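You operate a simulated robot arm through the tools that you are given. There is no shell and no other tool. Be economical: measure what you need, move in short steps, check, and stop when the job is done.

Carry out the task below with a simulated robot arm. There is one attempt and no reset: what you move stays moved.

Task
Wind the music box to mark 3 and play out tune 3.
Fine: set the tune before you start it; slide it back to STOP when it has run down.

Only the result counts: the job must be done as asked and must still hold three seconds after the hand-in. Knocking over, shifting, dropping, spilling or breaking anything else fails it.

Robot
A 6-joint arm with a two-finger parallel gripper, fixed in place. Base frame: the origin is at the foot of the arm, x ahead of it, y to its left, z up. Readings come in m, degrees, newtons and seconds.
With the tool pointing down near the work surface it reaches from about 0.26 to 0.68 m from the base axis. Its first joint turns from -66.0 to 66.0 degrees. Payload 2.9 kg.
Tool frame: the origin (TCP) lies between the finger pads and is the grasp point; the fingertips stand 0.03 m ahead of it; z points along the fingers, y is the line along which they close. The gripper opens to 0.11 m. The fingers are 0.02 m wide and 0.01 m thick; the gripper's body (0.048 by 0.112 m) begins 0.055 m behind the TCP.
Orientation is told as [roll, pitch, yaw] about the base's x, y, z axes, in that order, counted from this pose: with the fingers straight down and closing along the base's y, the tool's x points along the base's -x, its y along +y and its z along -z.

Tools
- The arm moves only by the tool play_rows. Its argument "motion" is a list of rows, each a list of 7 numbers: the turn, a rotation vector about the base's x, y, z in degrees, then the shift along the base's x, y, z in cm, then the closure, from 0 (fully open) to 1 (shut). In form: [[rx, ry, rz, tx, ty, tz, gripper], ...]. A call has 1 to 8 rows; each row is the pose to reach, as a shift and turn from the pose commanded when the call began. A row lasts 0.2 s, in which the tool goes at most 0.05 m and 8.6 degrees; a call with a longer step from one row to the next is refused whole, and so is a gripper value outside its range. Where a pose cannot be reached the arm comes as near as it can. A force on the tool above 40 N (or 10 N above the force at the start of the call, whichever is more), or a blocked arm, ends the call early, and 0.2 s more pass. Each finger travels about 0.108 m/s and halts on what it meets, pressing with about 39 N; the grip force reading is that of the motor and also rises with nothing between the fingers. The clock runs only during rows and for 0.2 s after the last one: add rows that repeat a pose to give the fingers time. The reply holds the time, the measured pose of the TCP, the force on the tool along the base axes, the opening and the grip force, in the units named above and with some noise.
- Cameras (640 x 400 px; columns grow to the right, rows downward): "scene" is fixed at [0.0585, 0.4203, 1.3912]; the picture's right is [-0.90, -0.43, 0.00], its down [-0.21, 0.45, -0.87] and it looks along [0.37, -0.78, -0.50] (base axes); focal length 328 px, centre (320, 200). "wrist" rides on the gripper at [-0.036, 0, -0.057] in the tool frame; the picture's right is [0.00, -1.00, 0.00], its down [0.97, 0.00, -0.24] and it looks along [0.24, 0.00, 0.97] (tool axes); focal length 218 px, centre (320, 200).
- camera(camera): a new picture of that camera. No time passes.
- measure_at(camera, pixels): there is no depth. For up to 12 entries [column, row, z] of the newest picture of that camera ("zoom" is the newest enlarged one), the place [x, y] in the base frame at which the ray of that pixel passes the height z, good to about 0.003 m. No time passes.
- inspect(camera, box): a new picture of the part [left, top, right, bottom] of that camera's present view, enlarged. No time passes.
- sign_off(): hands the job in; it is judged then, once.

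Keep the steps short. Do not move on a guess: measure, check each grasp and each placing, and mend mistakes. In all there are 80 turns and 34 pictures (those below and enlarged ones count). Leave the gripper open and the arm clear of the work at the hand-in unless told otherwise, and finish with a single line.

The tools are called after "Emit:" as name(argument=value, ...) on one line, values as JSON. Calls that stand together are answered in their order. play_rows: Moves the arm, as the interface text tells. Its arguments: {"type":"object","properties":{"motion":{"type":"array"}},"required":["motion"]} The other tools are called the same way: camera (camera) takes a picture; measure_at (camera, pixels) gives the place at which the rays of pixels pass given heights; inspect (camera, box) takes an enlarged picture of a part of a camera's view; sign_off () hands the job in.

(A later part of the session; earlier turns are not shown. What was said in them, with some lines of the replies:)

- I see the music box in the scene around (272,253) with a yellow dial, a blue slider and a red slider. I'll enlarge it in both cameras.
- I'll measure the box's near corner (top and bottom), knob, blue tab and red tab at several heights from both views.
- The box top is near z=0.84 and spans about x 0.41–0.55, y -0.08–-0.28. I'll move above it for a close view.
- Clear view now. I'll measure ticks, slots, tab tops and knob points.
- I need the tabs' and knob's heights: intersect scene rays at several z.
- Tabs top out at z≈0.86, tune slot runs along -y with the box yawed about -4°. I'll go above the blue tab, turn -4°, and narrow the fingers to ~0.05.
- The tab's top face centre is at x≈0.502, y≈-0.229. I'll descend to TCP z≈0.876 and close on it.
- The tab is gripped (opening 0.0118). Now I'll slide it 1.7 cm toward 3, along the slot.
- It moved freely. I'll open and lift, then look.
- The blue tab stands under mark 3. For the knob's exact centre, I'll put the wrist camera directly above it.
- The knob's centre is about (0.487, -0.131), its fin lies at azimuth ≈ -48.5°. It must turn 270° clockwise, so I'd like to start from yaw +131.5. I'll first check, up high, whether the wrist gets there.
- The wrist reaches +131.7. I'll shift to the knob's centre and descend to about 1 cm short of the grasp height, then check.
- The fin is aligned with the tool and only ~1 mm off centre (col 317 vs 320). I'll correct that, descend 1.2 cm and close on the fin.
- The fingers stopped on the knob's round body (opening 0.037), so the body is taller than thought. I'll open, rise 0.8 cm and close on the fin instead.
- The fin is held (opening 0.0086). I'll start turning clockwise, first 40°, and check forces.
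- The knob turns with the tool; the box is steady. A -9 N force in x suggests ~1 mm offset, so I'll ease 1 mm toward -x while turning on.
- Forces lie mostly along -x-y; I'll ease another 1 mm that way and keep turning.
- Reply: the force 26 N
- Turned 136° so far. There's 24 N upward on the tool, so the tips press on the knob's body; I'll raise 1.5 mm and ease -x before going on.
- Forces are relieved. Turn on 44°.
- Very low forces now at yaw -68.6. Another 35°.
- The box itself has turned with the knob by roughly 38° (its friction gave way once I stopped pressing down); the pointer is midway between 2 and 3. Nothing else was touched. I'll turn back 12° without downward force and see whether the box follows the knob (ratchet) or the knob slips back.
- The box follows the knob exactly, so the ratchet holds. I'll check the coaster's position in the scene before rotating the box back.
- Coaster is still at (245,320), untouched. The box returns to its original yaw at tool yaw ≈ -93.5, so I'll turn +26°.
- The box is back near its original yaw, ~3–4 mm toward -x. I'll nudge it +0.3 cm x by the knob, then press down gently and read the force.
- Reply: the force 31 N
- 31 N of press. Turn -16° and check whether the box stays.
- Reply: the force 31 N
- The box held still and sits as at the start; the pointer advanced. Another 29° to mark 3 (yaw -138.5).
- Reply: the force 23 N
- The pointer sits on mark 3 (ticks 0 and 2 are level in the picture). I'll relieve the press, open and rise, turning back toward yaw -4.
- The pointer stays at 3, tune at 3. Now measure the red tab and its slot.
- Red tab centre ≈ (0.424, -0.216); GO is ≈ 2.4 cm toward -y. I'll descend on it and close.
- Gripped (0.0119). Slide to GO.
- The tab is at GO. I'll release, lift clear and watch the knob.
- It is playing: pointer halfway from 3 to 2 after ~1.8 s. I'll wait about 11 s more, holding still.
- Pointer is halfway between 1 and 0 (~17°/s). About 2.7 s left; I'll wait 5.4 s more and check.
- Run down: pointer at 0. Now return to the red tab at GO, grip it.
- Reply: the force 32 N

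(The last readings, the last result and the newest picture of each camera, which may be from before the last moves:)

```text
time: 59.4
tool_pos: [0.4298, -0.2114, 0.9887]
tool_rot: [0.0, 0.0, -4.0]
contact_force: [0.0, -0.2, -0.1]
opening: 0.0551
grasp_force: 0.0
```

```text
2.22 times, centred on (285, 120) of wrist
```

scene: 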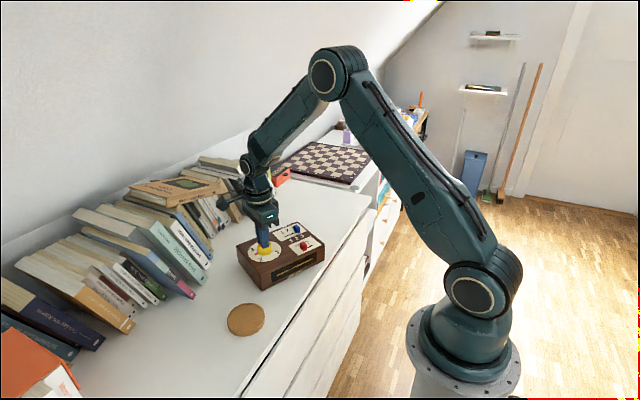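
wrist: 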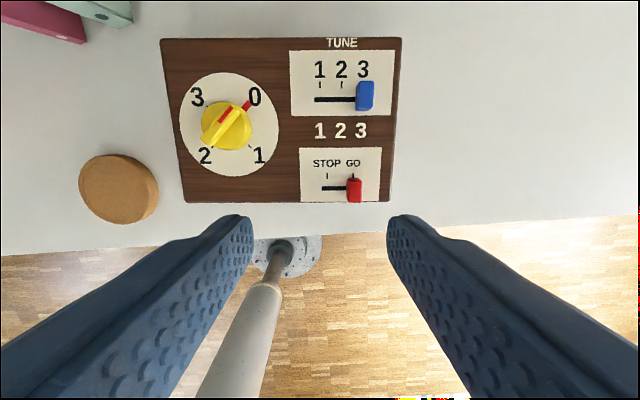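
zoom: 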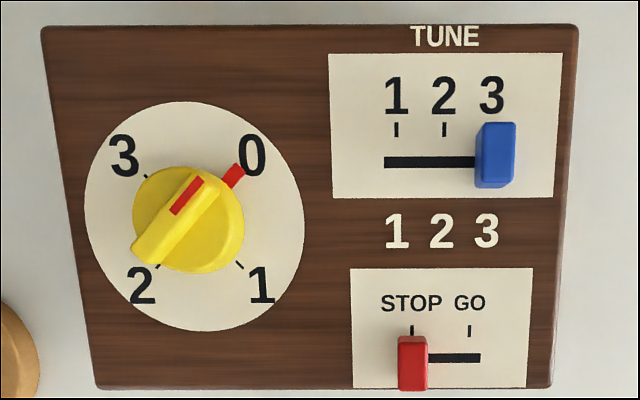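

Red tab is centred under STOP, knob at 0, tune at 3. I'll raise the arm, open fully, and take one last scene look.

Emit:
play_rows(motion=[[0, 0, 0, 0, 0, 4, 0.3], [0, 0, 0, -1, -2, 8, 0], [0, 0, 0, -3, -5, 11, 0], [0, 0, 0, -5, -8, 14, 0], [0, 0, 0, -5, -8, 14, 0]])

Emit:
camera(camera="scene")

```text
time: 60.6
tool_pos: [0.3792, -0.2892, 1.1303]
tool_rot: [0.1, 0.0, -4.0]
contact_force: [0.0, 0.1, -0.1]
opening: 0.1104
grasp_force: 0.0
```

```text
2 pictures are left
```

scene: 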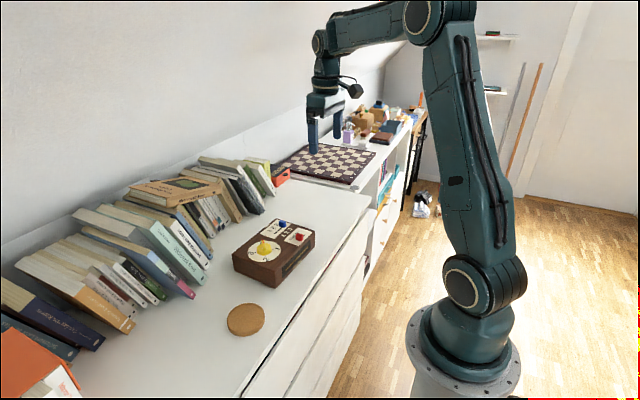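

Everything is in place: the box sits almost where it began, the coaster and books are untouched, and the arm is clear with the gripper open. Handing in.

Emit:
sign_off()

```text
The job is handed in.
```

I set tune 3, wound the music box to mark 3, let it play until the dial reached 0, then slid it back to STOP; the box turned about 38° during winding, and I moved it back to within a few millimetres of its starting place.
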